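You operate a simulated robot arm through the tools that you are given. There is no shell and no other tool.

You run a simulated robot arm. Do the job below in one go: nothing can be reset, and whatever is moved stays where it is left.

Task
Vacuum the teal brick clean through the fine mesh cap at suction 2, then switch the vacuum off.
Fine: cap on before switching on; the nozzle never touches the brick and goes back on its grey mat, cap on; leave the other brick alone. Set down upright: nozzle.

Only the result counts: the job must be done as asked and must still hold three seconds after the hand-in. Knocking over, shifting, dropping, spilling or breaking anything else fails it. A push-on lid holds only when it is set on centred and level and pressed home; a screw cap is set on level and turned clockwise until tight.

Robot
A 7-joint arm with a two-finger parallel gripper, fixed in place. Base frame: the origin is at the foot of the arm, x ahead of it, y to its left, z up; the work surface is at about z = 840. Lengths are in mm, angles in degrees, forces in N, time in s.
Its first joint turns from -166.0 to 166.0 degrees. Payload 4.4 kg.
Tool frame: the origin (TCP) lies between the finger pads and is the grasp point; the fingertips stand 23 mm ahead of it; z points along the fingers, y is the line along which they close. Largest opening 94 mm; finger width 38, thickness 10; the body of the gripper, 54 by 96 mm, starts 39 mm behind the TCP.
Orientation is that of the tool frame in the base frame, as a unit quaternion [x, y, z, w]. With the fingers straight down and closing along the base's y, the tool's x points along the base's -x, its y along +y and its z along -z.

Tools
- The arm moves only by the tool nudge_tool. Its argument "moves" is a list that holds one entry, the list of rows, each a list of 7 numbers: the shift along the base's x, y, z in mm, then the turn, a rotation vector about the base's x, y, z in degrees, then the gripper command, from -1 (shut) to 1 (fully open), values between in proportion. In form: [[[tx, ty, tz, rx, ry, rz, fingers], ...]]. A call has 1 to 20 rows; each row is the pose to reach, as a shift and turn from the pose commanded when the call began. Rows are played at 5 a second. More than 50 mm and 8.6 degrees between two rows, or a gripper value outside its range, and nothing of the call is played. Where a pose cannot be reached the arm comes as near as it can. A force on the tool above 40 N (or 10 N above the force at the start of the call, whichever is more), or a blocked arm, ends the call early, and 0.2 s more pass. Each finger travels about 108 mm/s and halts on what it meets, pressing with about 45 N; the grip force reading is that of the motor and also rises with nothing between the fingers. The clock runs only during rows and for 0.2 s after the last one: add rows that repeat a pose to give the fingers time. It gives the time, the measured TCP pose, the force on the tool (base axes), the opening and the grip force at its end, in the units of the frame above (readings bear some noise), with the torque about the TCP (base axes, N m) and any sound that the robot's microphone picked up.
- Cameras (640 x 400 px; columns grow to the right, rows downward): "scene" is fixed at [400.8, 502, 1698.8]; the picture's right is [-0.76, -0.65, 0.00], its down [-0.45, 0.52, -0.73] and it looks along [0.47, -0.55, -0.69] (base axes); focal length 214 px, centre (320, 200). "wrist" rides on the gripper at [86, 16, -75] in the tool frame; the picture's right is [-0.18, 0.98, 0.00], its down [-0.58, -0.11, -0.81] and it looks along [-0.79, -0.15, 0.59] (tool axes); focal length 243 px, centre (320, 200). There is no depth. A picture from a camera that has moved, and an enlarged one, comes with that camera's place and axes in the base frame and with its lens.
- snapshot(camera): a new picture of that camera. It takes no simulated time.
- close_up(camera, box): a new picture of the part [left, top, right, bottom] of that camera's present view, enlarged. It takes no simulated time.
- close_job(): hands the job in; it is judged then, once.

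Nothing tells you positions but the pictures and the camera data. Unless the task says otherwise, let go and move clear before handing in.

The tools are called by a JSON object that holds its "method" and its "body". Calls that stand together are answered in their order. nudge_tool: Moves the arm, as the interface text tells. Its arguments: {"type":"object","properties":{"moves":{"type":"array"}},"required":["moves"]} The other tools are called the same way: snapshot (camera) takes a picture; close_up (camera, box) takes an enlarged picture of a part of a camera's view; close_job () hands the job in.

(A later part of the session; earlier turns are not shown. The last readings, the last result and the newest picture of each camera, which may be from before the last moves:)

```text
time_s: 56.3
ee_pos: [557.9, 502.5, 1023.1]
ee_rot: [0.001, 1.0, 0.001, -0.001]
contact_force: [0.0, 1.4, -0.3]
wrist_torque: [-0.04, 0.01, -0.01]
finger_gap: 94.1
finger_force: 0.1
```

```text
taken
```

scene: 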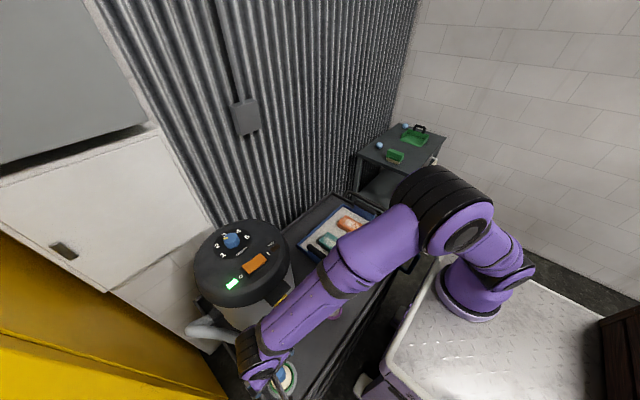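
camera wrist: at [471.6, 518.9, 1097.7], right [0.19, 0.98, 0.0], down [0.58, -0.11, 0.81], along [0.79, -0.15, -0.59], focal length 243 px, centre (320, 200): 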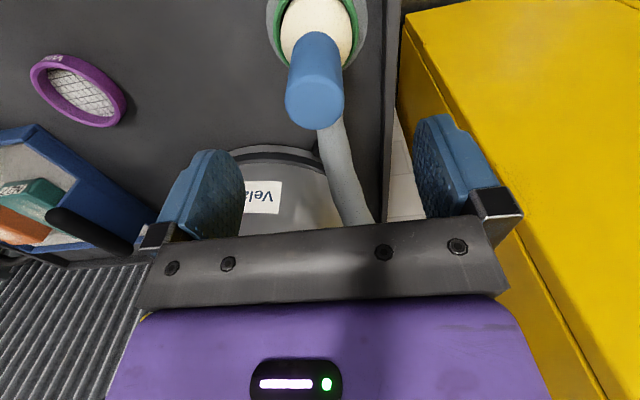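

Nozzle is still standing on the mat. Descending around the grip at (555, 500.5) and closing.

{"method": "nudge_tool", "body": {"moves": [[[-2.7, -2, 0, 0, 0, 0, 1], [-2.7, -2, -25, 0, 0, 0, 1], [-2.7, -2, -50, 0, 0, 0, 1], [-2.7, -2, -75, 0, 0, 0, 1], [-2.7, -2, -87.5, 0, 0, 0, 1], [-2.7, -2, -87.5, 0, 0, 0, 1]]]}}

{"method": "snapshot", "body": {"camera": "wrist"}}

```text
time_s: 57.7
ee_pos: [552.9, 499.4, 936.8]
ee_rot: [0.001, 1.0, 0.0, -0.001]
contact_force: [0.2, 0.1, 0.3]
wrist_torque: [0.01, -0.01, 0.01]
finger_gap: 93.7
finger_force: 0.0
```

```text
taken
camera wrist: at [466.9, 515.9, 1011.2], right [0.19, 0.98, 0.0], down [0.58, -0.11, 0.81], along [0.79, -0.15, -0.59], focal length 243 px, centre (320, 200)
```

wrist: 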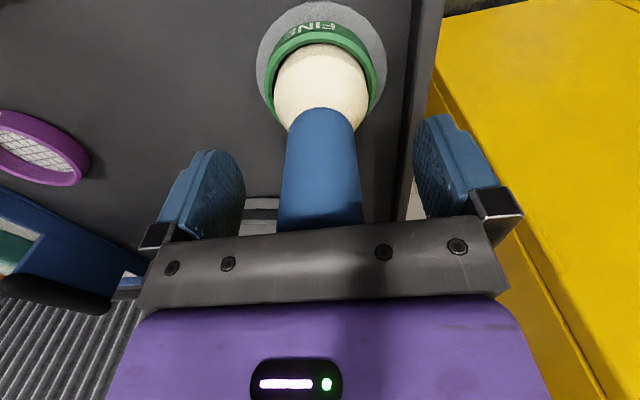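

{"method": "nudge_tool", "body": {"moves": [[[1.5, 1, -1, 0, 0, 0, 1], [1.5, 1, -1, 0, 0, 0, 0], [1.5, 1, -1, 0, 0, 0, -0.4], [1.5, 1, -1, 0, 0, 0, -1], [1.5, 1, -1, 0, 0, 0, -1], [1.5, 1, -1, 0, 0, 0, -1]]]}}

{"method": "snapshot", "body": {"camera": "wrist"}}

```text
time_s: 59.1
ee_pos: [554.1, 499.5, 934.9]
ee_rot: [0.001, 1.0, -0.001, -0.002]
contact_force: [-0.8, -0.2, 0.7]
wrist_torque: [0.09, -0.01, 0.0]
finger_gap: 36.1
finger_force: 45.1
```

```text
taken
camera wrist: at [468.3, 516.6, 1009.8], right [0.19, 0.98, 0.0], down [0.58, -0.11, 0.81], along [0.79, -0.15, -0.59], focal length 243 px, centre (320, 200)
```

wrist: 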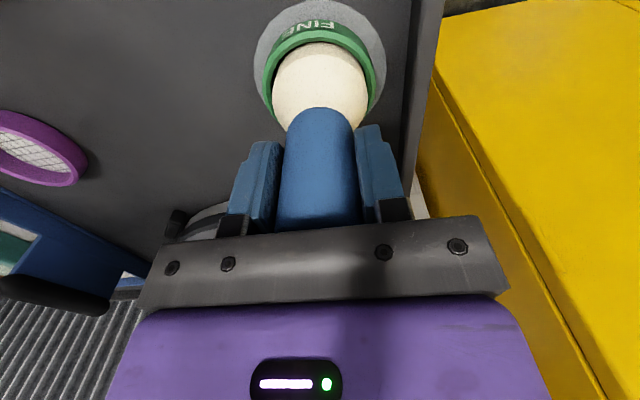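

Gripped again. Lifting high and carrying the nozzle along the front of the cart toward the tray.

{"method": "nudge_tool", "body": {"moves": [[[0, 0, 15, 0, 0, 0, -1], [0, 0, 50, 0, 0, 0, -1], [0, 0, 97, 0, 0, 0, -1], [0, 0, 143, 0, 0, 0, -1], [-3, -40, 145, 0, 0, 0, -1], [-6, -80, 145, 0, 0, 0, -1], [-6, -120, 145, 0, 0, 0, -1], [-4, -160, 145, 0, 0, 0, -1], [0, -200, 145, 0, 0, 0, -1], [8, -240, 145, 0, 0, 0, -1], [16, -280, 145, 0, 0, 0, -1], [26, -320, 145, 0, 0, 0, -1], [40, -355, 145, 0, 0, 0, -1], [58, -390, 145, 0, 0, 0, -1], [58, -390, 145, 0, 0, 0, -1]]]}}

{"method": "snapshot", "body": {"camera": "wrist"}}

{"method": "snapshot", "body": {"camera": "scene"}}

```text
time_s: 62.3
ee_pos: [614.3, 108.4, 1078.2]
ee_rot: [0.001, 1.0, -0.001, -0.001]
contact_force: [-0.7, -0.5, -1.3]
wrist_torque: [-0.01, -0.01, -0.01]
finger_gap: 36.1
finger_force: 44.4
heard: snap
```

```text
taken
camera wrist: at [527.4, 125.6, 1152.1], right [0.19, 0.98, 0.0], down [0.58, -0.11, 0.81], along [0.79, -0.15, -0.59], focal length 243 px, centre (320, 200)
```

wrist: 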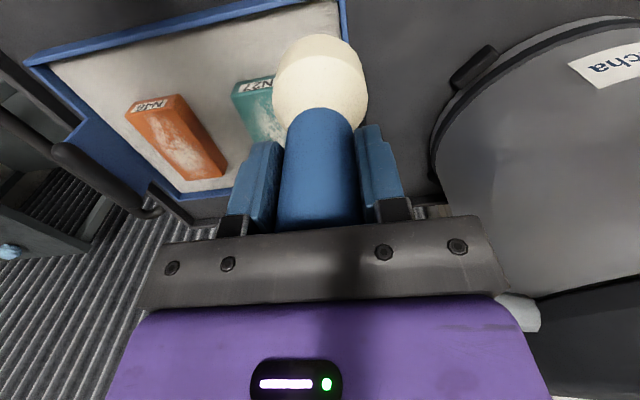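

```text
taken
```

scene: 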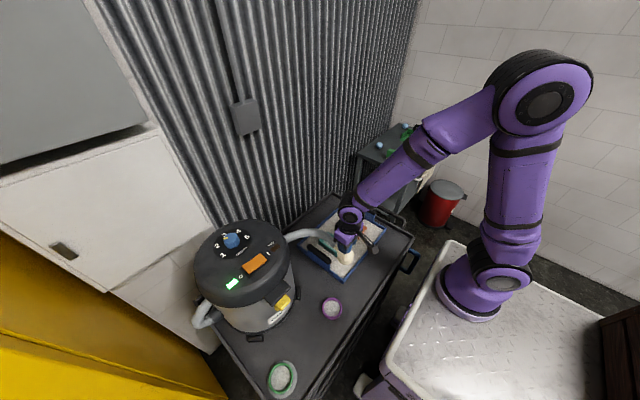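

The scene shows the green cap stayed behind on the mat: it popped off when I lifted (that was the snap). No dust was touched yet, so I'll go back, reseat the nozzle in the cap, switch the vacuum off, and fix the cap properly before switching on again.

{"method": "nudge_tool", "body": {"moves": [[[-18, 35, 0, 0, 0, 0, -1], [-32, 70, 0, 0, 0, 0, -1], [-42, 110, 0, 0, 0, 0, -1], [-50, 150, 0, 0, 0, 0, -1], [-58, 190, 0, 0, 0, 0, -1], [-62, 230, 0, 0, 0, 0, -1], [-64, 270, 0, 0, 0, 0, -1], [-64, 310, 0, 0, 0, 0, -1], [-62, 350, 0, 0, 0, 0, -1], [-59.5, 391, 0, 0, 0, 0, -1], [-59.5, 391, -30, 0, 0, 0, -1], [-59.5, 391, -60, 0, 0, 0, -1], [-59.5, 391, -75, 0, 0, 0, -1], [-59.5, 391, -75, 0, 0, 0, -1]]]}}

{"method": "snapshot", "body": {"camera": "wrist"}}

{"method": "close_up", "body": {"camera": "scene", "box": [240, 310, 340, 400]}}

```text
time_s: 65.3
ee_pos: [554.8, 502.2, 1002.6]
ee_rot: [0.001, 1.0, 0.0, 0.0]
contact_force: [-0.6, 0.0, -1.4]
wrist_torque: [-0.02, 0.0, 0.02]
finger_gap: 35.8
finger_force: 45.3
```

```text
taken
camera wrist: at [468.5, 518.6, 1077.0], right [0.19, 0.98, 0.0], down [0.58, -0.11, 0.81], along [0.79, -0.15, -0.59], focal length 243 px, centre (320, 200)
```

wrist: 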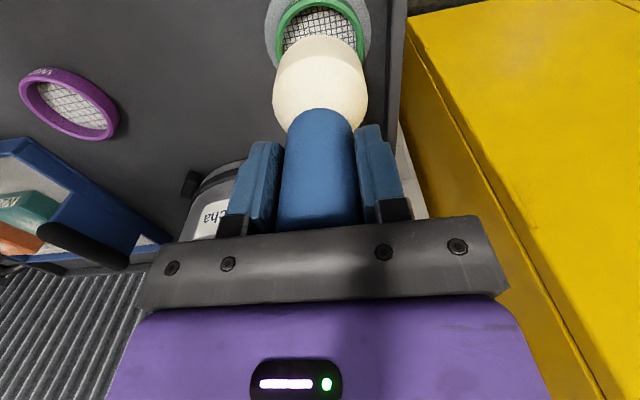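

```text
4.44 times, centred on (290, 355) of scene
camera zoom: at [400.8, 502.0, 1698.8], right [-0.76, -0.65, 0.0], down [-0.45, 0.52, -0.73], along [0.47, -0.55, -0.69], focal length 953 px, centre (453, -489)
```

zoom: 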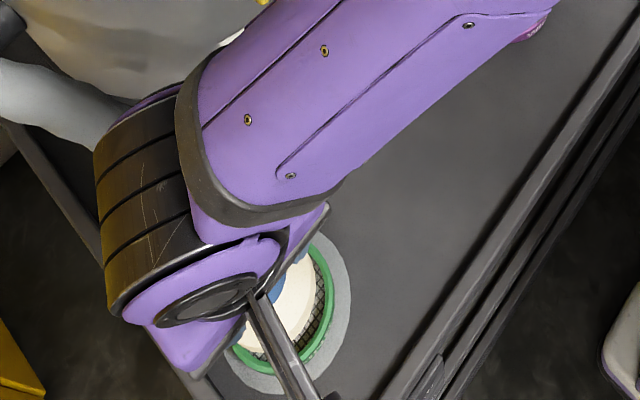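

{"method": "nudge_tool", "body": {"moves": [[[0, 0, -15, 0, 0, 0, -1], [0, 0, -30, 0, 0, 0, -1], [0, 0, -42, 0, 0, 0, -1], [0, 0, -50, 0, 0, 0, -1], [0, 0, -50, 0, 0, 0, -1], [0, 0, -50, 0, 0, 0, -1]]]}}

{"method": "close_up", "body": {"camera": "wrist", "box": [250, 0, 390, 110]}}

{"method": "close_up", "body": {"camera": "wrist", "box": [260, 0, 380, 75]}}

```text
time_s: 66.7
ee_pos: [554.2, 501.9, 953.8]
ee_rot: [0.001, 1.0, 0.0, -0.001]
contact_force: [0.6, 0.7, -1.2]
wrist_torque: [-0.03, 0.05, 0.05]
finger_gap: 36.0
finger_force: 45.3
```

```text
3.64 times, centred on (320, 55) of wrist
camera zoom: at [467.6, 518.6, 1028.9], right [0.19, 0.98, 0.0], down [0.58, -0.11, 0.81], along [0.79, -0.15, -0.59], focal length 882 px, centre (320, 727)
```

zoom: 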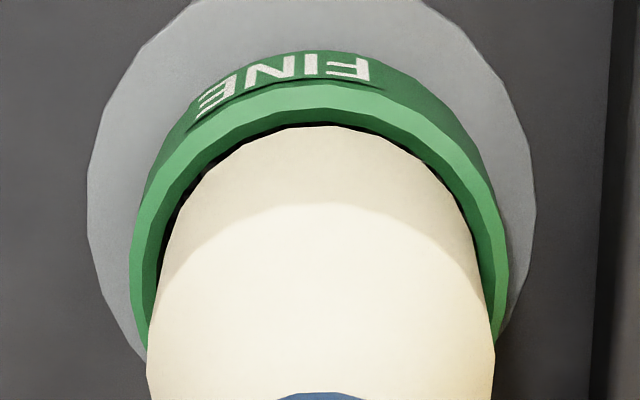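

```text
5.33 times, centred on (320, 38) of wrist
camera zoom: at [467.6, 518.6, 1028.9], right [0.19, 0.98, 0.0], down [0.58, -0.11, 0.81], along [0.79, -0.15, -0.59], focal length 1294 px, centre (320, 1067)
```

zoom: 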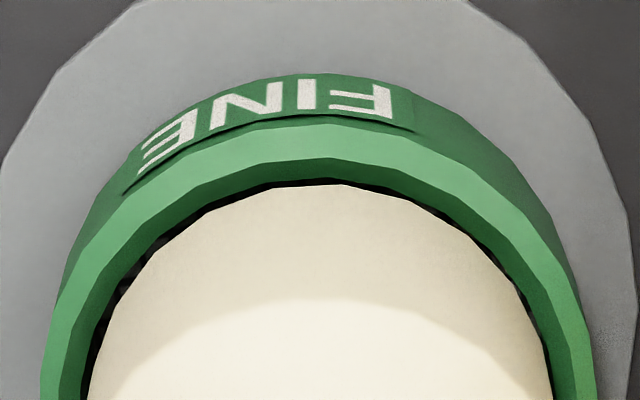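

The cap still lies centred on the mat; the nozzle is about (+0.6, -0.6) mm off. I'll correct and lower in gently before a compensated press.

{"method": "nudge_tool", "body": {"moves": [[[0.6, -0.6, -3, 0, 0, 0, -1], [0.6, -0.6, -6, 0, 0, 0, -1], [0.6, -0.6, -9, 0, 0, 0, -1], [0.6, -0.6, -12, 0, 0, 0, -1], [0.6, -0.6, -14, 0, 0, 0, -1], [0.6, -0.6, -14, 0, 0, 0, -1]]]}}

{"method": "close_up", "body": {"camera": "wrist", "box": [250, 0, 390, 110]}}

```text
time_s: 67.6
ee_pos: [554.8, 502.6, 950.7]
ee_rot: [0.0, 1.0, 0.003, 0.001]
contact_force: [-0.2, -1.9, 13.6]
wrist_torque: [-0.18, 0.45, 0.07]
finger_gap: 36.0
finger_force: 44.8
stopped in row 4: the force on the tool passed its limit at 45 N (the readings are from after the stop); the commanded pose is now the measured one
```

```text
3.64 times, centred on (320, 55) of wrist
camera zoom: at [468.2, 518.2, 1024.3], right [0.19, 0.98, 0.0], down [0.58, -0.11, 0.81], along [0.79, -0.15, -0.59], focal length 882 px, centre (320, 727)
```

zoom: 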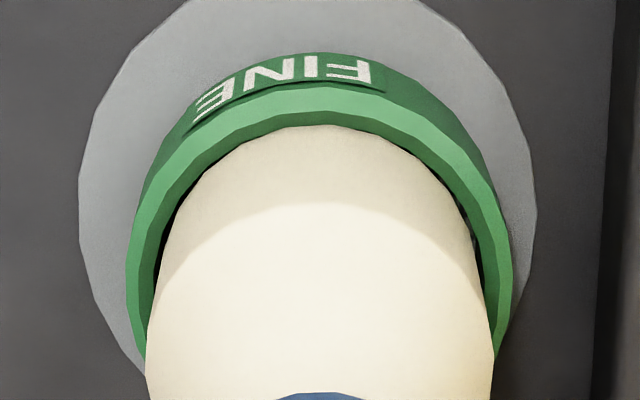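

The mouth landed on the ring's rim on the -x side (torque shows contact at about x = -32 mm from the axis), so the nozzle must go about +1 mm in x. Raising slightly, shifting and levelling.

{"method": "nudge_tool", "body": {"moves": [[[0, 0, 3, 0, 0, 0, -1], [0.5, 0, 5, -0.3, 0.1, 0, -1], [1, -0.2, 5, -0.3, 0.1, 0, -1], [1, -0.2, 5, -0.3, 0.1, 0, -1]]]}}

{"method": "close_up", "body": {"camera": "wrist", "box": [250, 0, 390, 110]}}

{"method": "close_up", "body": {"camera": "wrist", "box": [260, 0, 380, 75]}}

```text
time_s: 68.6
ee_pos: [555.1, 501.3, 953.1]
ee_rot: [0.001, 1.0, -0.001, 0.001]
contact_force: [0.8, -0.3, -2.3]
wrist_torque: [0.0, 0.01, 0.02]
finger_gap: 35.9
finger_force: 44.6
```

```text
3.64 times, centred on (320, 55) of wrist
camera zoom: at [469.4, 517.9, 1028.2], right [0.19, 0.98, 0.0], down [0.58, -0.11, 0.81], along [0.79, -0.15, -0.59], focal length 882 px, centre (320, 727)
```

zoom: 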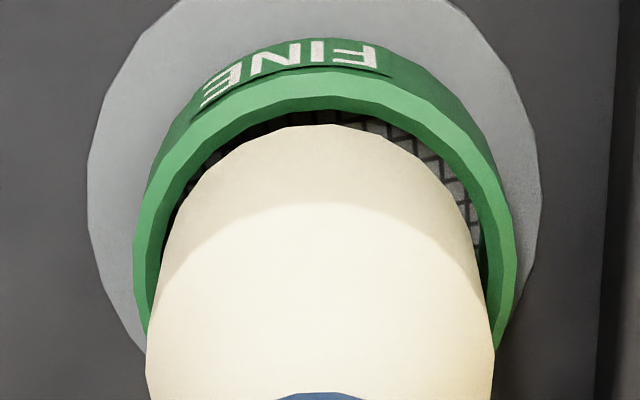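

```text
5.33 times, centred on (320, 38) of wrist
camera zoom: at [469.4, 517.9, 1028.2], right [0.19, 0.98, 0.0], down [0.58, -0.11, 0.81], along [0.79, -0.15, -0.59], focal length 1294 px, centre (320, 1067)
```

zoom: 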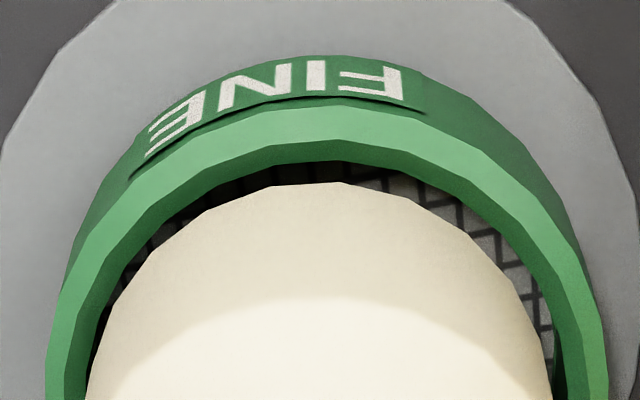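

{"method": "nudge_tool", "body": {"moves": [[[0, 0.7, 0, 0, 0, 0, -1], [0, 0.7, -3, 0, 0, 0, -1], [0, 0.7, -6, 0, 0, 0, -1], [0, 0.7, -8, 0, 0, 0, -1], [0, 0.7, -8, 0, 0, 0, -1]]]}}

{"method": "close_up", "body": {"camera": "wrist", "box": [250, 0, 390, 110]}}

```text
time_s: 69.8
ee_pos: [555.7, 503.0, 947.0]
ee_rot: [0.002, 1.0, -0.001, 0.0]
contact_force: [-0.1, 0.0, -1.3]
wrist_torque: [0.01, 0.02, -0.04]
finger_gap: 36.4
finger_force: 45.1
```

```text
3.64 times, centred on (320, 55) of wrist
camera zoom: at [470.4, 518.8, 1020.5], right [0.19, 0.98, 0.0], down [0.58, -0.11, 0.81], along [0.79, -0.15, -0.59], focal length 882 px, centre (320, 727)
```

zoom: 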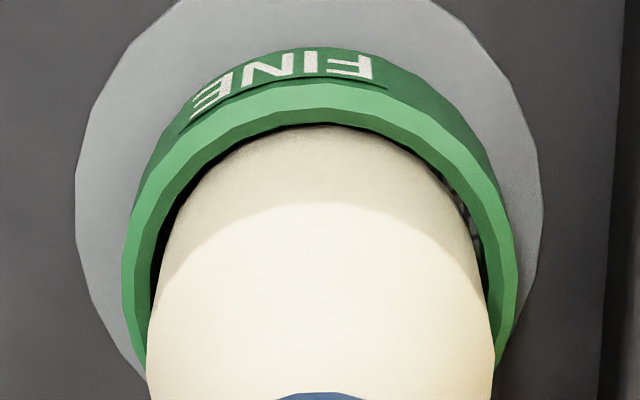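

The mouth has entered the ring without force. Continuing down to the bottom with a small centring shift.

{"method": "nudge_tool", "body": {"moves": [[[-0.3, -0.5, -2, 0, 0, 0, -1], [-0.3, -0.5, -4, 0, 0, 0, -1], [-0.3, -0.5, -6, 0, 0, 0, -1], [-0.3, -0.5, -8, 0, 0, 0, -1], [-0.3, -0.5, -9, 0, 0, 0, -1], [-0.3, -0.5, -9, 0, 0, 0, -1]]]}}

{"method": "close_up", "body": {"camera": "wrist", "box": [250, 0, 390, 110]}}

```text
time_s: 71.2
ee_pos: [555.4, 501.4, 936.3]
ee_rot: [0.001, 1.0, -0.001, 0.0]
contact_force: [-0.6, -0.8, -1.0]
wrist_torque: [-0.01, 0.0, -0.02]
finger_gap: 36.0
finger_force: 45.2
```

```text
3.64 times, centred on (320, 55) of wrist
camera zoom: at [468.8, 518.7, 1011.2], right [0.19, 0.98, 0.0], down [0.58, -0.11, 0.81], along [0.79, -0.15, -0.59], focal length 882 px, centre (320, 727)
```

zoom: 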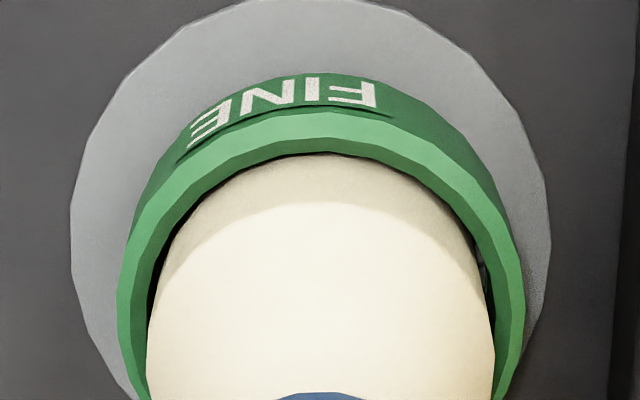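

Now well centred and no force. Pressing home with compensation for the arm's outward drift and tilt under load.

{"method": "nudge_tool", "body": {"moves": [[[0, 0, -1, 0, 0, 0, -1], [-0.1, -0.2, -2, -0.1, 0.06, 0, -1], [-0.2, -0.4, -3, -0.2, 0.12, 0, -1], [-0.3, -0.6, -3.8, -0.3, 0.18, 0, -1], [-0.4, -0.75, -4.4, -0.4, 0.22, 0, -1], [-0.45, -0.85, -4.9, -0.45, 0.27, 0, -1], [-0.45, -0.85, -4.9, -0.45, 0.27, 0, -1]]]}}

{"method": "close_up", "body": {"camera": "wrist", "box": [250, 0, 390, 110]}}

```text
time_s: 72.7
ee_pos: [555.9, 503.4, 935.7]
ee_rot: [0.001, 1.0, -0.002, -0.001]
contact_force: [-0.5, -1.4, 10.8]
wrist_torque: [-0.07, -0.07, 0.01]
finger_gap: 36.2
finger_force: 45.1
heard: snap
stopped in row 7: the force on the tool passed its limit at 42 N (the readings are from after the stop); the commanded pose is now the measured one
```

```text
3.64 times, centred on (320, 55) of wrist
camera zoom: at [469.4, 520.2, 1009.4], right [0.19, 0.98, 0.0], down [0.58, -0.11, 0.81], along [0.79, -0.15, -0.59], focal length 882 px, centre (320, 727)
```

zoom: 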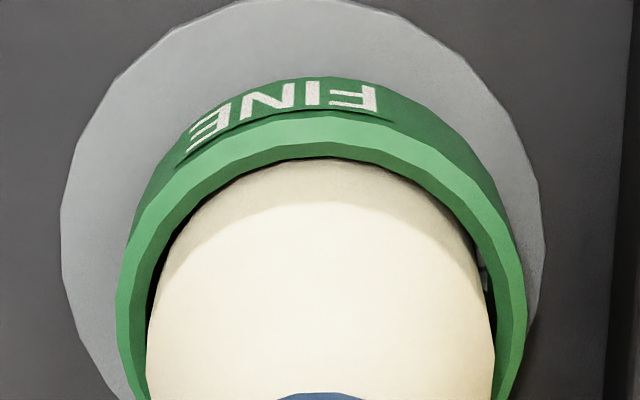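

Snap, and now the ring is concentric with the nozzle. One more firm press to be sure it is home.

{"method": "nudge_tool", "body": {"moves": [[[-0.1, -0.2, -1, -0.1, 0.06, 0, -1], [-0.2, -0.4, -2, -0.2, 0.12, 0, -1], [-0.25, -0.5, -2.6, -0.25, 0.15, 0, -1], [-0.3, -0.6, -3, -0.3, 0.18, 0, -1], [-0.3, -0.6, -3, -0.3, 0.18, 0, -1], [-0.3, -0.6, -3, -0.3, 0.18, 0, -1]]]}}

{"method": "close_up", "body": {"camera": "wrist", "box": [250, 0, 390, 110]}}

```text
time_s: 73.7
ee_pos: [556.1, 504.4, 935.4]
ee_rot: [0.001, 1.0, -0.002, -0.001]
contact_force: [-0.3, -1.1, 9.1]
wrist_torque: [-0.05, -0.05, 0.01]
finger_gap: 36.0
finger_force: 45.3
stopped in row 4: the force on the tool passed its limit at 42 N (the readings are from after the stop); the commanded pose is now the measured one
```

```text
3.64 times, centred on (320, 55) of wrist
camera zoom: at [470.1, 521.2, 1009.4], right [0.19, 0.98, 0.0], down [0.58, -0.11, 0.81], along [0.79, -0.15, -0.59], focal length 882 px, centre (320, 727)
```

zoom: 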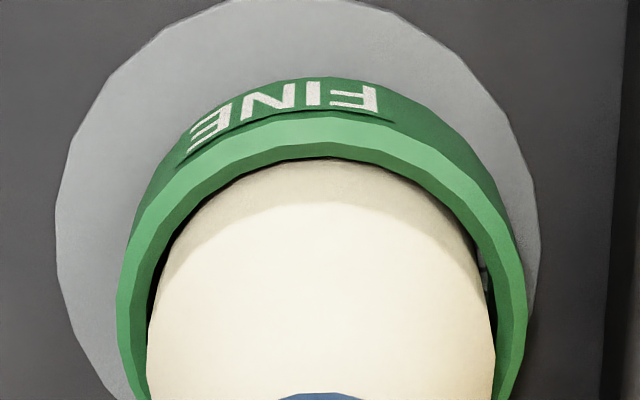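

Testing: lift slowly a few millimetres, look, then a slightly quicker lift while still low over the mat.

{"method": "nudge_tool", "body": {"moves": [[[0, 0, 1, 0, 0, 0, -1], [0, 0, 2, 0, 0, 0, -1], [0, 0, 4, 0, 0, 0, -1], [0, 0, 6, 0, 0, 0, -1], [0, 0, 8, 0, 0, 0, -1], [0, 0, 8, 0, 0, 0, -1]]]}}

{"method": "close_up", "body": {"camera": "wrist", "box": [250, 0, 390, 110]}}

```text
time_s: 75.1
ee_pos: [557.0, 503.8, 940.8]
ee_rot: [0.001, 1.0, -0.003, -0.002]
contact_force: [-0.6, 0.2, -2.4]
wrist_torque: [0.02, 0.01, -0.01]
finger_gap: 36.1
finger_force: 44.8
```

```text
3.64 times, centred on (320, 55) of wrist
camera zoom: at [471.0, 520.7, 1015.9], right [0.19, 0.98, -0.01], down [0.58, -0.1, 0.81], along [0.79, -0.15, -0.59], focal length 882 px, centre (320, 727)
```

zoom: 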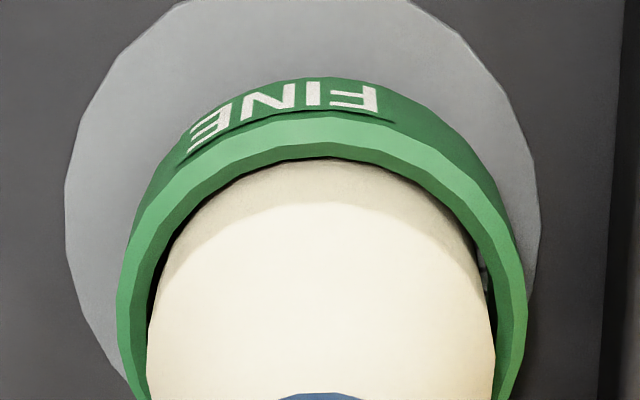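

Holds. Now a quicker 15 mm test lift, levelling the tool too.

{"method": "nudge_tool", "body": {"moves": [[[0, 0, 2, 0.34, -0.23, 0, -1], [0, 0, 12, 0.34, -0.23, 0, -1], [0, 0, 25, 0.34, -0.23, 0, -1], [0, 0, 25, 0.34, -0.23, 0, -1]]]}}

{"method": "close_up", "body": {"camera": "wrist", "box": [250, 0, 390, 110]}}

```text
time_s: 76.1
ee_pos: [555.2, 503.3, 964.7]
ee_rot: [0.001, 1.0, 0.001, 0.0]
contact_force: [0.4, 0.1, -2.7]
wrist_torque: [0.0, 0.0, 0.0]
finger_gap: 36.1
finger_force: 45.6
```

```text
3.64 times, centred on (320, 55) of wrist
camera zoom: at [469.5, 520.1, 1040.7], right [0.19, 0.98, 0.0], down [0.58, -0.11, 0.81], along [0.79, -0.15, -0.59], focal length 882 px, centre (320, 727)
```

zoom: 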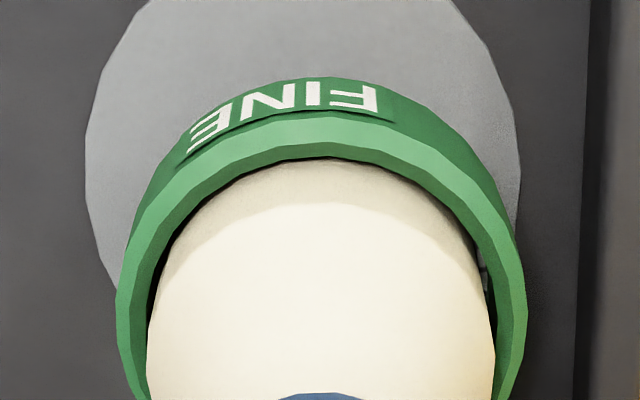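

The cap holds well now. To honour "cap on before switching on", I'll set the nozzle down on the mat, cycle the switch off and on with the cap fitted, then come back.

{"method": "nudge_tool", "body": {"moves": [[[-0.5, -2, -4, 0, 0, 0, -1], [-1, -3.8, -10, 0, 0, 0, -1], [-1, -3.8, -17, 0, 0, 0, -1], [-1, -3.8, -23, 0, 0, 0, -1], [-1, -3.8, -26, 0, 0, 0, -1], [-1, -3.8, -27, 0, 0, 0, -1], [-1, -3.8, -27, 0, 0, 0, -1]]]}}

{"method": "close_up", "body": {"camera": "wrist", "box": [240, 0, 400, 130]}}

```text
time_s: 77.7
ee_pos: [556.2, 499.6, 939.1]
ee_rot: [0.001, 1.0, 0.0, 0.001]
contact_force: [0.1, 0.7, -2.5]
wrist_torque: [-0.01, 0.05, 0.02]
finger_gap: 36.0
finger_force: 44.9
```

```text
3.08 times, centred on (320, 65) of wrist
camera zoom: at [468.8, 515.9, 1013.8], right [0.19, 0.98, 0.0], down [0.58, -0.11, 0.81], along [0.79, -0.15, -0.59], focal length 746 px, centre (320, 615)
```

zoom: 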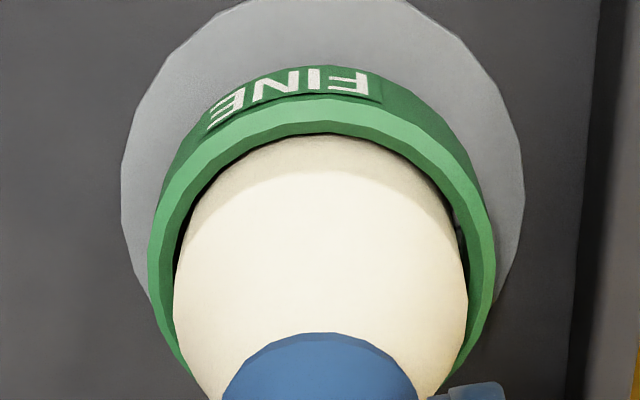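

{"method": "nudge_tool", "body": {"moves": [[[0, 0, -1.5, 0, 0, 0, -1], [0, 0, -2.5, 0, 0, 0, -1], [0, 0, -3, 0, 0, 0, -1], [0, 0, -3, 0, 0, 0, -1]]]}}

```text
time_s: 78.7
ee_pos: [556.1, 499.6, 936.1]
ee_rot: [0.001, 1.0, 0.0, 0.0]
contact_force: [-0.6, 0.4, -2.3]
wrist_torque: [-0.01, 0.01, 0.03]
finger_gap: 35.8
finger_force: 44.9
```

{"method": "nudge_tool", "body": {"moves": [[[0, 0, -0.5, 0, 0, 0, -1], [0, 0, -1, 0, 0, 0, -1], [0, 0, -1.3, 0, 0, 0, -1], [0, 0, -1.3, 0, 0, 0, -1]]]}}

```text
time_s: 79.7
ee_pos: [555.8, 498.9, 934.7]
ee_rot: [0.001, 1.0, 0.0, 0.001]
contact_force: [-0.1, 0.7, -0.2]
wrist_torque: [-0.04, 0.05, 0.02]
finger_gap: 36.1
finger_force: 45.3
```

It now rests on the mat (weight off the tool). Releasing and rising slowly.

{"method": "nudge_tool", "body": {"moves": [[[0, 0, -0.3, 0, 0, 0, -1], [0, 0, -0.3, 0, 0, 0, -0.1], [0, 0, -0.3, 0, 0, 0, 0.4], [0, 0, -0.3, 0, 0, 0, 1], [0, 0, -0.3, 0, 0, 0, 1], [0, 0, 15, 0, 0, 0, 1], [0, 0, 45, 0, 0, 0, 1], [0, 0, 90, 0, 0, 0, 1], [0, 0, 105, 0, 0, 0, 1], [0, 0, 105, 0, 0, 0, 1]]]}}

{"method": "snapshot", "body": {"camera": "wrist"}}

{"method": "close_up", "body": {"camera": "scene", "box": [240, 310, 340, 400]}}

```text
time_s: 81.9
ee_pos: [554.6, 499.6, 1038.1]
ee_rot: [0.001, 1.0, -0.001, 0.001]
contact_force: [-0.1, -0.1, 0.3]
wrist_torque: [-0.01, 0.01, -0.01]
finger_gap: 94.2
finger_force: 0.2
```

```text
taken
camera wrist: at [468.6, 515.2, 1113.5], right [0.19, 0.98, 0.0], down [0.58, -0.11, 0.81], along [0.79, -0.15, -0.59], focal length 243 px, centre (320, 200)
```

wrist: 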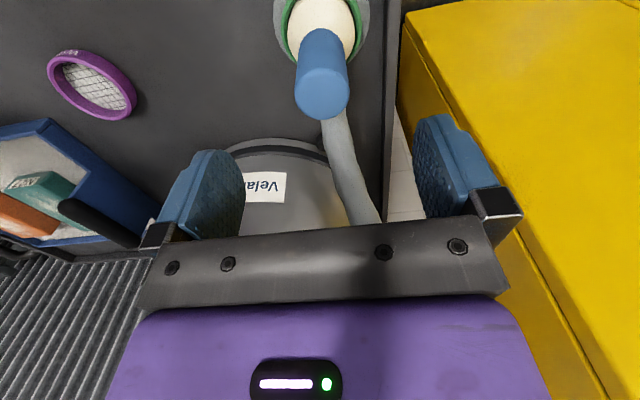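

```text
4.44 times, centred on (290, 355) of scene
camera zoom: at [400.8, 502.0, 1698.8], right [-0.76, -0.65, 0.0], down [-0.45, 0.52, -0.73], along [0.47, -0.55, -0.69], focal length 953 px, centre (453, -489)
```

zoom: 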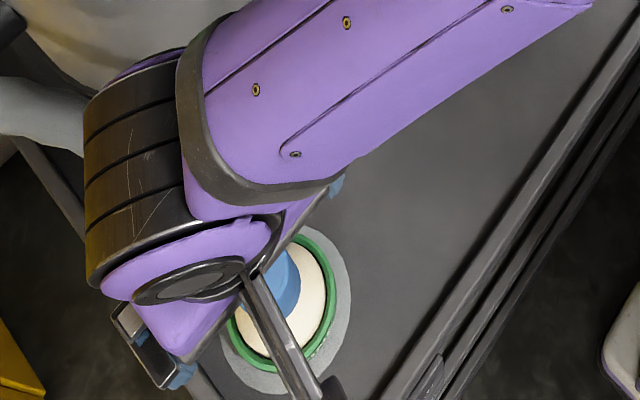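

Standing steady with the cap. Going to the switch, first the "O" end at (736, 405).

{"method": "nudge_tool", "body": {"moves": [[[0, 0, 45, 0, 0, 0, 1], [0, 0, 90, 0, 0, 0, 0.5], [0, 0, 135, 0, 0, 0, 0], [0, 0, 180, 0, 0, 0, -0.5], [0, 0, 222, 0, 0, 0, -1], [36, -19, 222, 0, 0, 0, -1], [72, -38, 222, 0, 0, 0, -1], [108, -57, 222, 0, 0, 0, -1], [144, -76, 222, 0, 0, 0, -1], [181.5, -94.6, 217, 0, 0, 0, -1], [181.5, -94.6, 195, 0, 0, 0, -1], [181.5, -94.6, 195, 0, 0, 0, -1]]]}}

{"method": "snapshot", "body": {"camera": "wrist"}}

{"method": "close_up", "body": {"camera": "scene", "box": [200, 210, 310, 300]}}

```text
time_s: 84.5
ee_pos: [737.3, 404.5, 1236.0]
ee_rot: [0.002, 1.0, 0.001, 0.001]
contact_force: [0.3, 0.0, 0.6]
wrist_torque: [-0.01, -0.01, 0.03]
finger_gap: 0.3
finger_force: 42.8
```

```text
taken
camera wrist: at [649.3, 421.9, 1310.0], right [0.19, 0.98, 0.0], down [0.58, -0.11, 0.81], along [0.79, -0.15, -0.59], focal length 243 px, centre (320, 200)
```

wrist: 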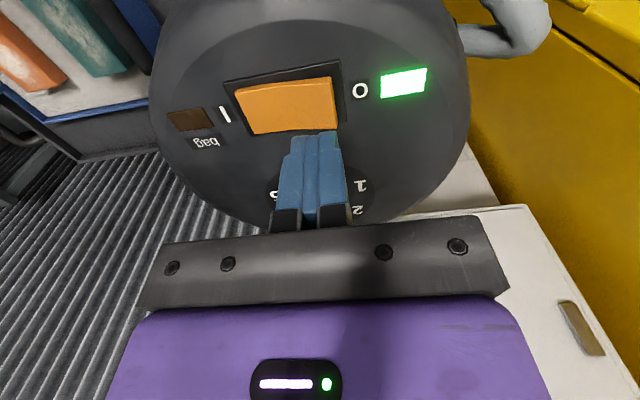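

```text
4.44 times, centred on (255, 255) of scene
camera zoom: at [400.8, 502.0, 1698.8], right [-0.76, -0.65, 0.0], down [-0.45, 0.52, -0.73], along [0.47, -0.55, -0.69], focal length 953 px, centre (609, -44)
```

zoom: 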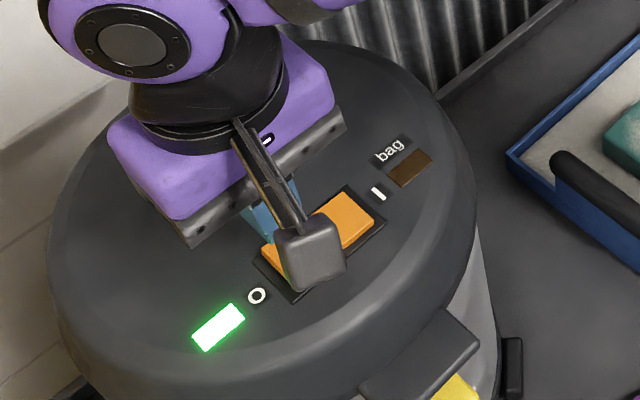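

{"method": "nudge_tool", "body": {"moves": [[[-0.5, 1, -12, 0, 0, 0, -1], [-0.5, 1, -22, 0, 0, 0, -1], [-0.5, 1, -29, 0, 0, 0, -1], [-0.5, 1, -33, 0, 0, 0, -1], [-0.5, 1, -36, 0, 0, 0, -1], [-0.5, 1, -38.5, 0, 0, 0, -1], [-0.5, 1, -38.5, 0, 0, 0, -1]]]}}

{"method": "snapshot", "body": {"camera": "wrist"}}

```text
time_s: 86.1
ee_pos: [736.8, 406.9, 1195.6]
ee_rot: [0.0, 1.0, 0.0, 0.001]
contact_force: [-0.1, 0.4, 0.8]
wrist_torque: [0.01, -0.03, 0.06]
finger_gap: 0.0
finger_force: 42.4
```

```text
taken
camera wrist: at [650.3, 423.7, 1271.1], right [0.19, 0.98, 0.0], down [0.58, -0.11, 0.81], along [0.79, -0.15, -0.59], focal length 243 px, centre (320, 200)
```

wrist: 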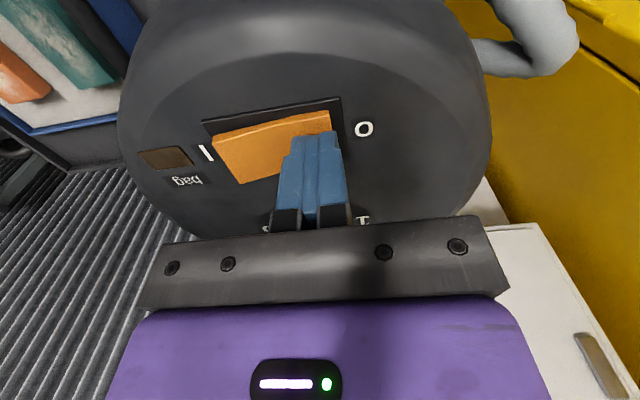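

The vacuum is off (lamp out). Now pressing the "I" end to switch on with the cap fitted.

{"method": "nudge_tool", "body": {"moves": [[[0, 0, 15, 0, 0, 0, -1], [0, 0, 35, 0, 0, 0, -1], [0, -20, 37, 0, 0, 0, -1], [0, -40.5, 37, 0, 0, 0, -1], [0, -40.5, 25, 0, 0, 0, -1], [0, -40.5, 15, 0, 0, 0, -1], [0, -40.5, 8, 0, 0, 0, -1], [0, -40.5, 4, 0, 0, 0, -1], [0, -40.5, 0.5, 0, 0, 0, -1], [0, -40.5, 0.5, 0, 0, 0, -1]]]}}

{"method": "snapshot", "body": {"camera": "wrist"}}

{"method": "close_up", "body": {"camera": "scene", "box": [200, 210, 310, 300]}}

```text
time_s: 88.3
ee_pos: [736.6, 366.9, 1196.0]
ee_rot: [0.001, 1.0, 0.0, 0.0]
contact_force: [0.8, -0.3, -0.1]
wrist_torque: [0.01, -0.02, 0.05]
finger_gap: 0.1
finger_force: 42.7
```

```text
taken
camera wrist: at [649.8, 382.7, 1271.2], right [0.19, 0.98, 0.0], down [0.58, -0.11, 0.81], along [0.79, -0.15, -0.59], focal length 243 px, centre (320, 200)
```

wrist: 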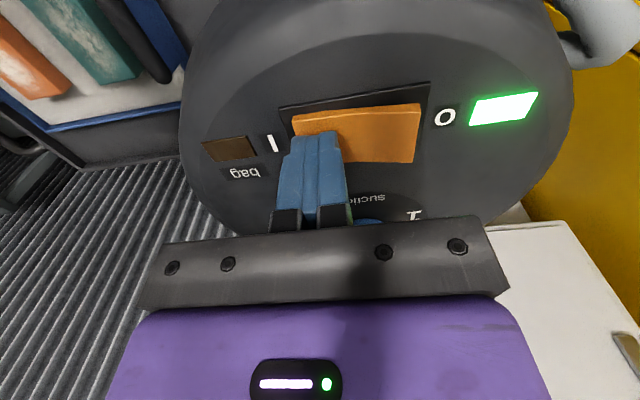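

```text
4.44 times, centred on (255, 255) of scene
camera zoom: at [400.8, 502.0, 1698.8], right [-0.76, -0.65, 0.0], down [-0.45, 0.52, -0.73], along [0.47, -0.55, -0.69], focal length 953 px, centre (609, -44)
```

zoom: 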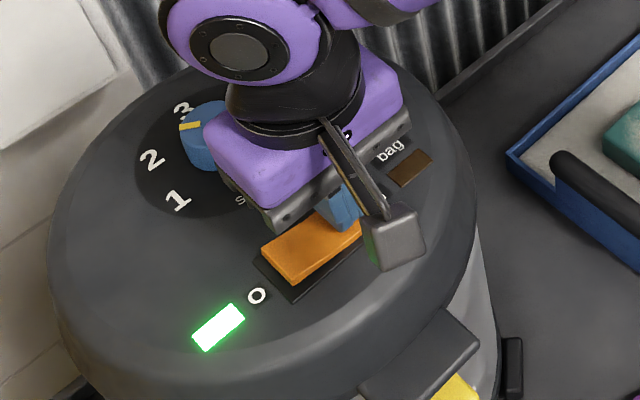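

On again with the cap fitted. Returning to the nozzle.

{"method": "nudge_tool", "body": {"moves": [[[0, 0, 20, 0, 0, 0, -1], [0, 0, 60, 0, 0, 0, -1], [-30, 22, 65, 0, 0, 0, -0.5], [-66, 49, 65, 0, 0, 0, 0], [-102, 76, 65, 0, 0, 0, 0.5], [-138, 103, 65, 0, 0, 0, 1], [-174, 128, 65, 0, 0, 0, 1], [-181, 133, 65, 0, 0, 0, 1], [-181, 133, 25, 0, 0, 0, 1], [-181, 133, -20, 0, 0, 0, 1], [-181, 133, -65, 0, 0, 0, 1], [-181, 133, -110, 0, 0, 0, 1], [-181, 133, -155, 0, 0, 0, 1], [-181, 133, -172, 0, 0, 0, 1], [-181, 133, -172, 0, 0, 0, 1]]]}}

{"method": "close_up", "body": {"camera": "wrist", "box": [250, 0, 390, 150]}}

{"method": "close_up", "body": {"camera": "scene", "box": [200, 215, 260, 260]}}

```text
time_s: 91.5
ee_pos: [555.4, 498.9, 1025.7]
ee_rot: [0.001, 1.0, 0.0, -0.001]
contact_force: [0.5, 0.5, -0.6]
wrist_torque: [0.01, 0.02, 0.01]
finger_gap: 93.7
finger_force: 0.0
```

```text
2.67 times, centred on (320, 75) of wrist
camera zoom: at [469.9, 515.3, 1101.0], right [0.19, 0.98, 0.0], down [0.58, -0.11, 0.81], along [0.79, -0.15, -0.59], focal length 647 px, centre (320, 533)
```

zoom: 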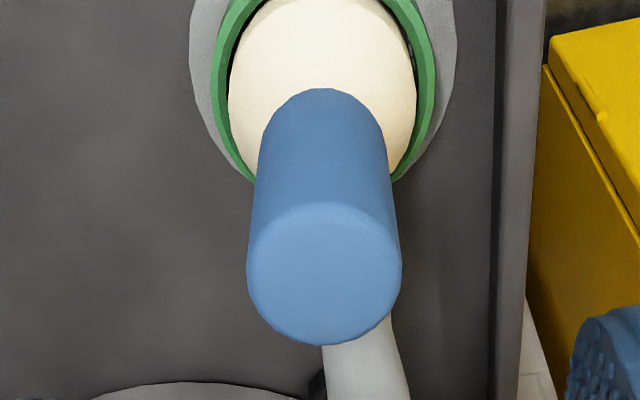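

```text
8.89 times, centred on (230, 238) of scene
camera zoom: at [400.8, 502.0, 1698.8], right [-0.76, -0.65, 0.0], down [-0.45, 0.52, -0.73], along [0.47, -0.55, -0.69], focal length 1906 px, centre (1120, -133)
```

zoom: 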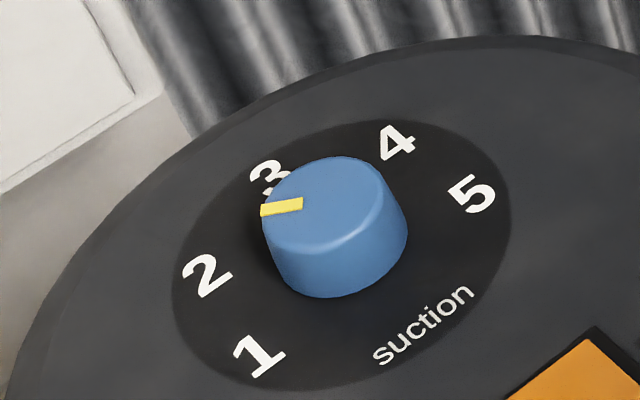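

The pointer is confirmed on 2. Descending to the grip of the nozzle at (556, 499.7).

{"method": "nudge_tool", "body": {"moves": [[[0.3, 0.5, 0, 0, 0, 0, 1], [0.3, 0.5, -25, 0, 0, 0, 1], [0.3, 0.5, -50, 0, 0, 0, 1], [0.3, 0.5, -75, 0, 0, 0, 1], [0.3, 0.5, -90, 0, 0, 0, 1], [0.3, 0.5, -90, 0, 0, 0, 1]]]}}

{"method": "close_up", "body": {"camera": "wrist", "box": [140, 60, 500, 260]}}

```text
time_s: 92.9
ee_pos: [557.6, 500.0, 936.3]
ee_rot: [0.0, 1.0, 0.0, 0.001]
contact_force: [0.2, -0.1, 0.0]
wrist_torque: [0.03, 0.03, -0.01]
finger_gap: 94.0
finger_force: 0.1
```

```text
1.78 times, centred on (320, 160) of wrist
camera zoom: at [470.4, 516.0, 1010.5], right [0.19, 0.98, 0.0], down [0.58, -0.11, 0.81], along [0.79, -0.15, -0.59], focal length 431 px, centre (320, 271)
```

zoom: 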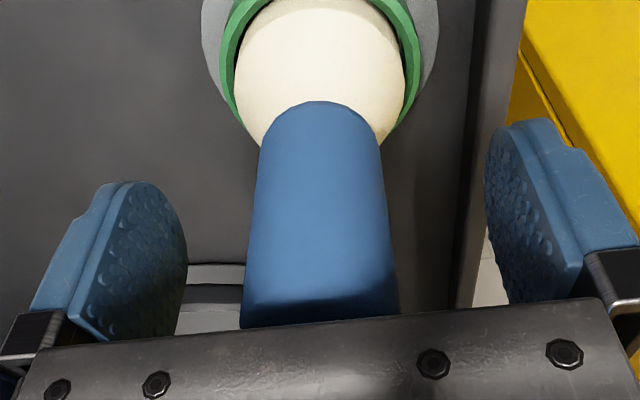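

{"method": "nudge_tool", "body": {"moves": [[[-0.5, 0, -0.5, 0, 0, 0, 0.4], [-0.5, 0, -0.5, 0, 0, 0, 0], [-0.5, 0, -0.5, 0, 0, 0, -0.2], [-0.5, 0, -0.5, 0, 0, 0, -0.4], [-0.5, 0, -0.5, 0, 0, 0, -1], [-0.5, 0, -0.5, 0, 0, 0, -1]]]}}

```text
time_s: 94.3
ee_pos: [556.0, 500.0, 934.5]
ee_rot: [0.001, 1.0, 0.0, 0.0]
contact_force: [0.6, -0.3, -0.3]
wrist_torque: [-0.07, -0.02, 0.01]
finger_gap: 36.0
finger_force: 44.7
```

Gripped. Lifting very slowly and checking that the cap comes along.

{"method": "nudge_tool", "body": {"moves": [[[0, 0, 1, 0, 0, 0, -1], [0, 0, 2, 0, 0, 0, -1], [0, 0, 3, 0, 0, 0, -1], [0, 0, 5, 0, 0, 0, -1], [0, 0, 7, 0, 0, 0, -1], [0, 0, 10, 0, 0, 0, -1], [0, 0, 10, 0, 0, 0, -1]]]}}

{"method": "close_up", "body": {"camera": "wrist", "box": [250, 0, 390, 110]}}

```text
time_s: 95.9
ee_pos: [554.3, 499.9, 944.5]
ee_rot: [0.001, 1.0, 0.0, 0.0]
contact_force: [-0.3, -1.0, -1.9]
wrist_torque: [0.01, 0.02, -0.02]
finger_gap: 36.0
finger_force: 45.5
```

```text
3.64 times, centred on (320, 55) of wrist
camera zoom: at [468.3, 516.7, 1019.3], right [0.19, 0.98, 0.0], down [0.58, -0.11, 0.81], along [0.79, -0.15, -0.59], focal length 882 px, centre (320, 727)
```

zoom: 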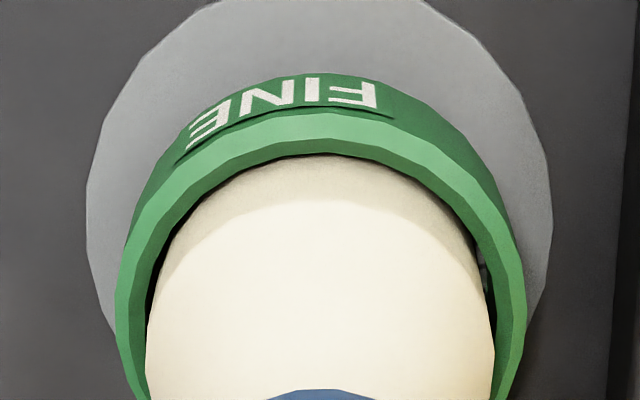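

The cap comes along. Continuing the lift gently.

{"method": "nudge_tool", "body": {"moves": [[[0, 0, 3, 0, 0, 0, -1], [0, 0, 8, 0, 0, 0, -1], [0, 0, 15, 0, 0, 0, -1], [0, 0, 24, 0, 0, 0, -1], [0, 0, 35, 0, 0, 0, -1], [0, 0, 46, 0, 0, 0, -1], [0, 0, 57, 0, 0, 0, -1], [0, 0, 68, 0, 0, 0, -1], [0, 0, 79, 0, 0, 0, -1], [0, 0, 90, 0, 0, 0, -1], [0, 0, 99, 0, 0, 0, -1], [0, 0, 105, 0, 0, 0, -1], [0, 0, 108, 0, 0, 0, -1], [0, 0, 108, 0, 0, 0, -1]]]}}

{"method": "snapshot", "body": {"camera": "wrist"}}

{"method": "snapshot", "body": {"camera": "scene"}}

```text
time_s: 98.9
ee_pos: [555.3, 500.5, 1053.4]
ee_rot: [0.001, 1.0, 0.0, 0.0]
contact_force: [0.7, 0.1, -2.3]
wrist_torque: [-0.01, 0.02, 0.01]
finger_gap: 36.0
finger_force: 45.4
```

```text
taken
camera wrist: at [468.9, 516.3, 1128.1], right [0.19, 0.98, 0.0], down [0.58, -0.11, 0.81], along [0.79, -0.15, -0.59], focal length 243 px, centre (320, 200)
```

wrist: 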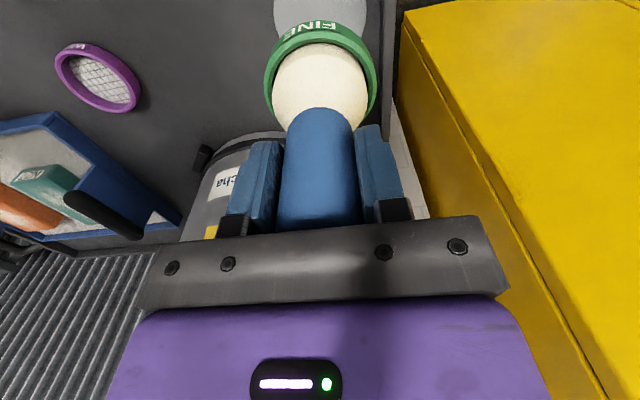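

```text
taken
```

scene: 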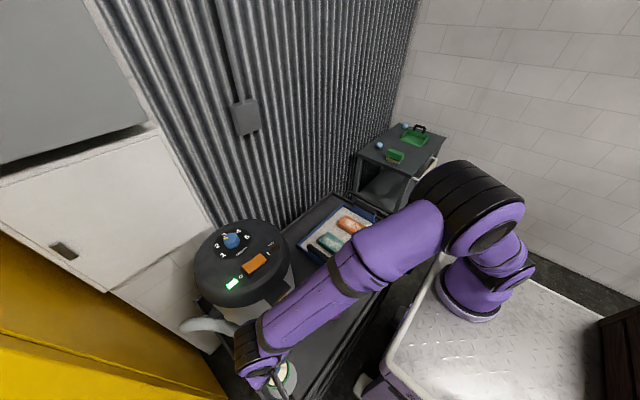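

Cap is on, vacuum running. Carrying it slowly toward the tray.

{"method": "nudge_tool", "body": {"moves": [[[0, -5, 0, 0, 0, 0, -1], [0, -14, 1, 0, 0, 0, -1], [-1, -27, 2, 0, 0, 0, -1], [-2, -44, 4, 0, 0, 0, -1], [-4, -63, 6, 0, 0, 0, -1], [-5, -83, 8, 0, 0, 0, -1], [-5, -103, 8, 0, 0, 0, -1], [-5, -123, 8, 0, 0, 0, -1], [-4, -143, 8, 0, 0, 0, -1], [-3, -163, 8, 0, 0, 0, -1], [-1, -183, 8, 0, 0, 0, -1], [2, -203, 8, 0, 0, 0, -1], [5, -223, 8, 0, 0, 0, -1], [9, -243, 8, 0, 0, 0, -1], [13, -263, 8, 0, 0, 0, -1], [17, -281, 8, 0, 0, 0, -1], [20, -296, 8, 0, 0, 0, -1], [23, -306, 8, 0, 0, 0, -1], [25, -312, 8, 0, 0, 0, -1], [25, -312, 8, 0, 0, 0, -1]]]}}

{"method": "snapshot", "body": {"camera": "wrist"}}

{"method": "snapshot", "body": {"camera": "scene"}}

```text
time_s: 103.1
ee_pos: [581.3, 186.1, 1060.8]
ee_rot: [0.0, 1.0, 0.0, 0.001]
contact_force: [-0.3, -0.8, -2.7]
wrist_torque: [0.02, 0.02, 0.0]
finger_gap: 35.8
finger_force: 45.3
```

```text
taken
camera wrist: at [493.8, 203.6, 1134.8], right [0.19, 0.98, 0.0], down [0.58, -0.11, 0.81], along [0.79, -0.15, -0.59], focal length 243 px, centre (320, 200)
```

wrist: 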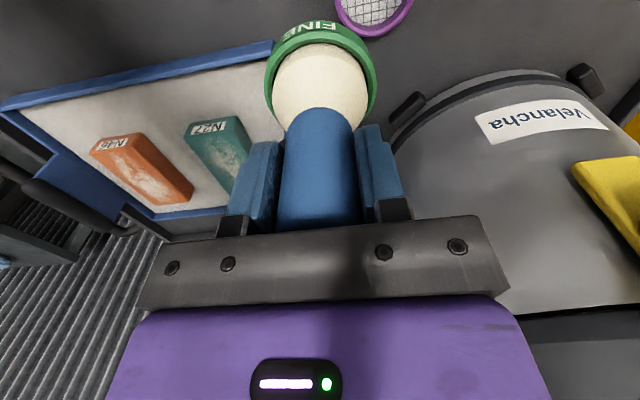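

```text
taken
```

scene: 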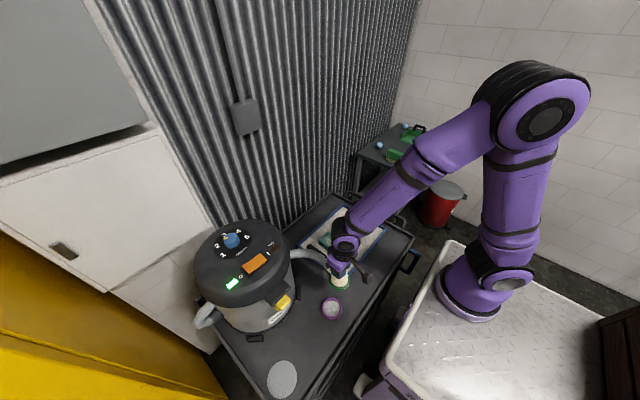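

Cap still on. I'll measure the teal brick precisely from here.

{"method": "close_up", "body": {"camera": "wrist", "box": [80, 90, 280, 215]}}

{"method": "close_up", "body": {"camera": "scene", "box": [290, 200, 400, 290]}}

```text
3.20 times, centred on (180, 152) of wrist
camera zoom: at [493.8, 203.6, 1134.8], right [0.19, 0.98, 0.0], down [0.58, -0.11, 0.81], along [0.79, -0.15, -0.59], focal length 776 px, centre (768, 352)
```

zoom: 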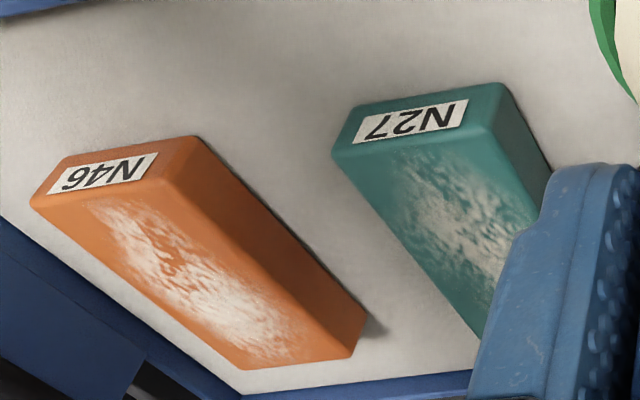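

```text
4.44 times, centred on (345, 245) of scene
camera zoom: at [400.8, 502.0, 1698.8], right [-0.76, -0.65, 0.0], down [-0.45, 0.52, -0.73], along [0.47, -0.55, -0.69], focal length 953 px, centre (209, 0)
```

zoom: 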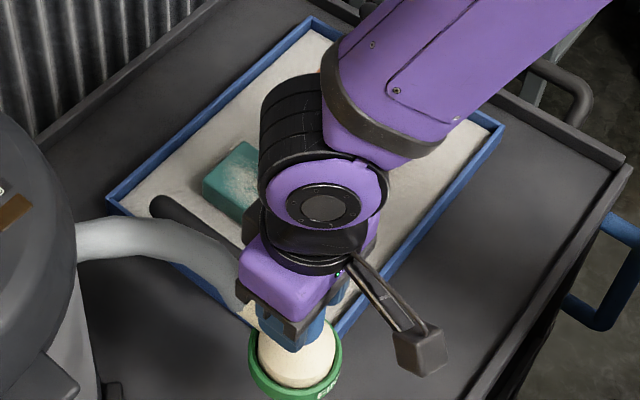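

The teal brick spans roughly x 665–788, y -14–52 with its top near z 876; the orange one is farther in -y. Moving the nozzle slowly to above the near end of the teal brick, still high.

{"method": "nudge_tool", "body": {"moves": [[[3, -5, 0, 0, 0, 0, -1], [10, -15, 0, 0, 0, 0, -1], [20, -30, 0, 0, 0, 0, -1], [31, -46, 0, 0, 0, 0, -1], [42, -63, 0, 0, 0, 0, -1], [53, -79, 0, 0, 0, 0, -1], [64, -96, 0, 0, 0, 0, -1], [75, -112, 0, 0, 0, 0, -1], [86, -129, 0, 0, 0, 0, -1], [96, -144, 0, 0, 0, 0, -1], [103, -155, 0, 0, 0, 0, -1], [108, -163, 0, 0, 0, 0, -1], [110, -165, 0, 0, 0, 0, -1], [110, -165, 0, 0, 0, 0, -1]]]}}

{"method": "snapshot", "body": {"camera": "wrist"}}

{"method": "close_up", "body": {"camera": "scene", "box": [280, 190, 410, 290]}}

```text
time_s: 106.1
ee_pos: [689.4, 21.6, 1061.3]
ee_rot: [0.001, 1.0, 0.0, 0.0]
contact_force: [0.5, -0.2, -2.1]
wrist_torque: [0.03, 0.01, 0.02]
finger_gap: 35.9
finger_force: 45.0
```

```text
taken
camera wrist: at [603.5, 38.2, 1136.2], right [0.19, 0.98, 0.0], down [0.58, -0.11, 0.81], along [0.79, -0.15, -0.59], focal length 243 px, centre (320, 200)
```

wrist: 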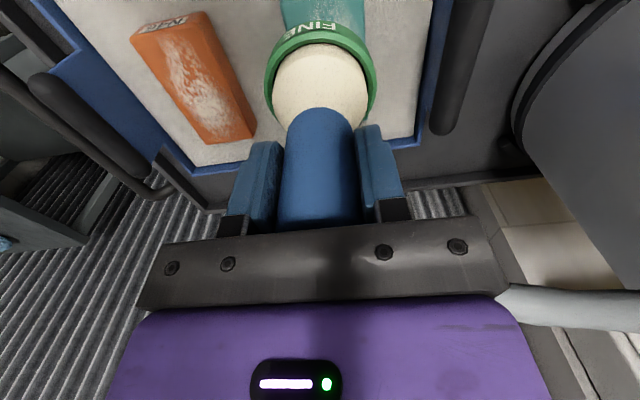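

```text
4.00 times, centred on (345, 240) of scene
camera zoom: at [400.8, 502.0, 1698.8], right [-0.76, -0.65, 0.0], down [-0.45, 0.52, -0.73], along [0.47, -0.55, -0.69], focal length 858 px, centre (220, 40)
```

zoom: 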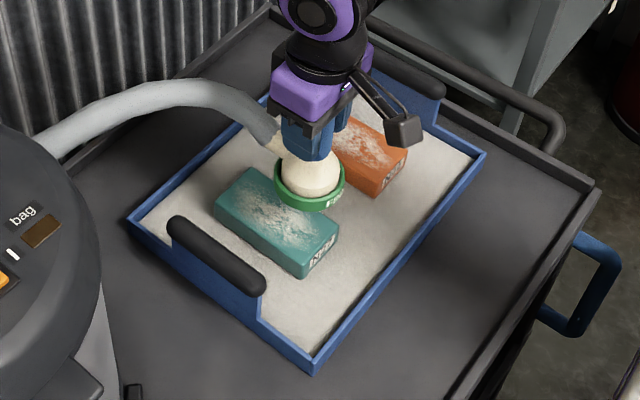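

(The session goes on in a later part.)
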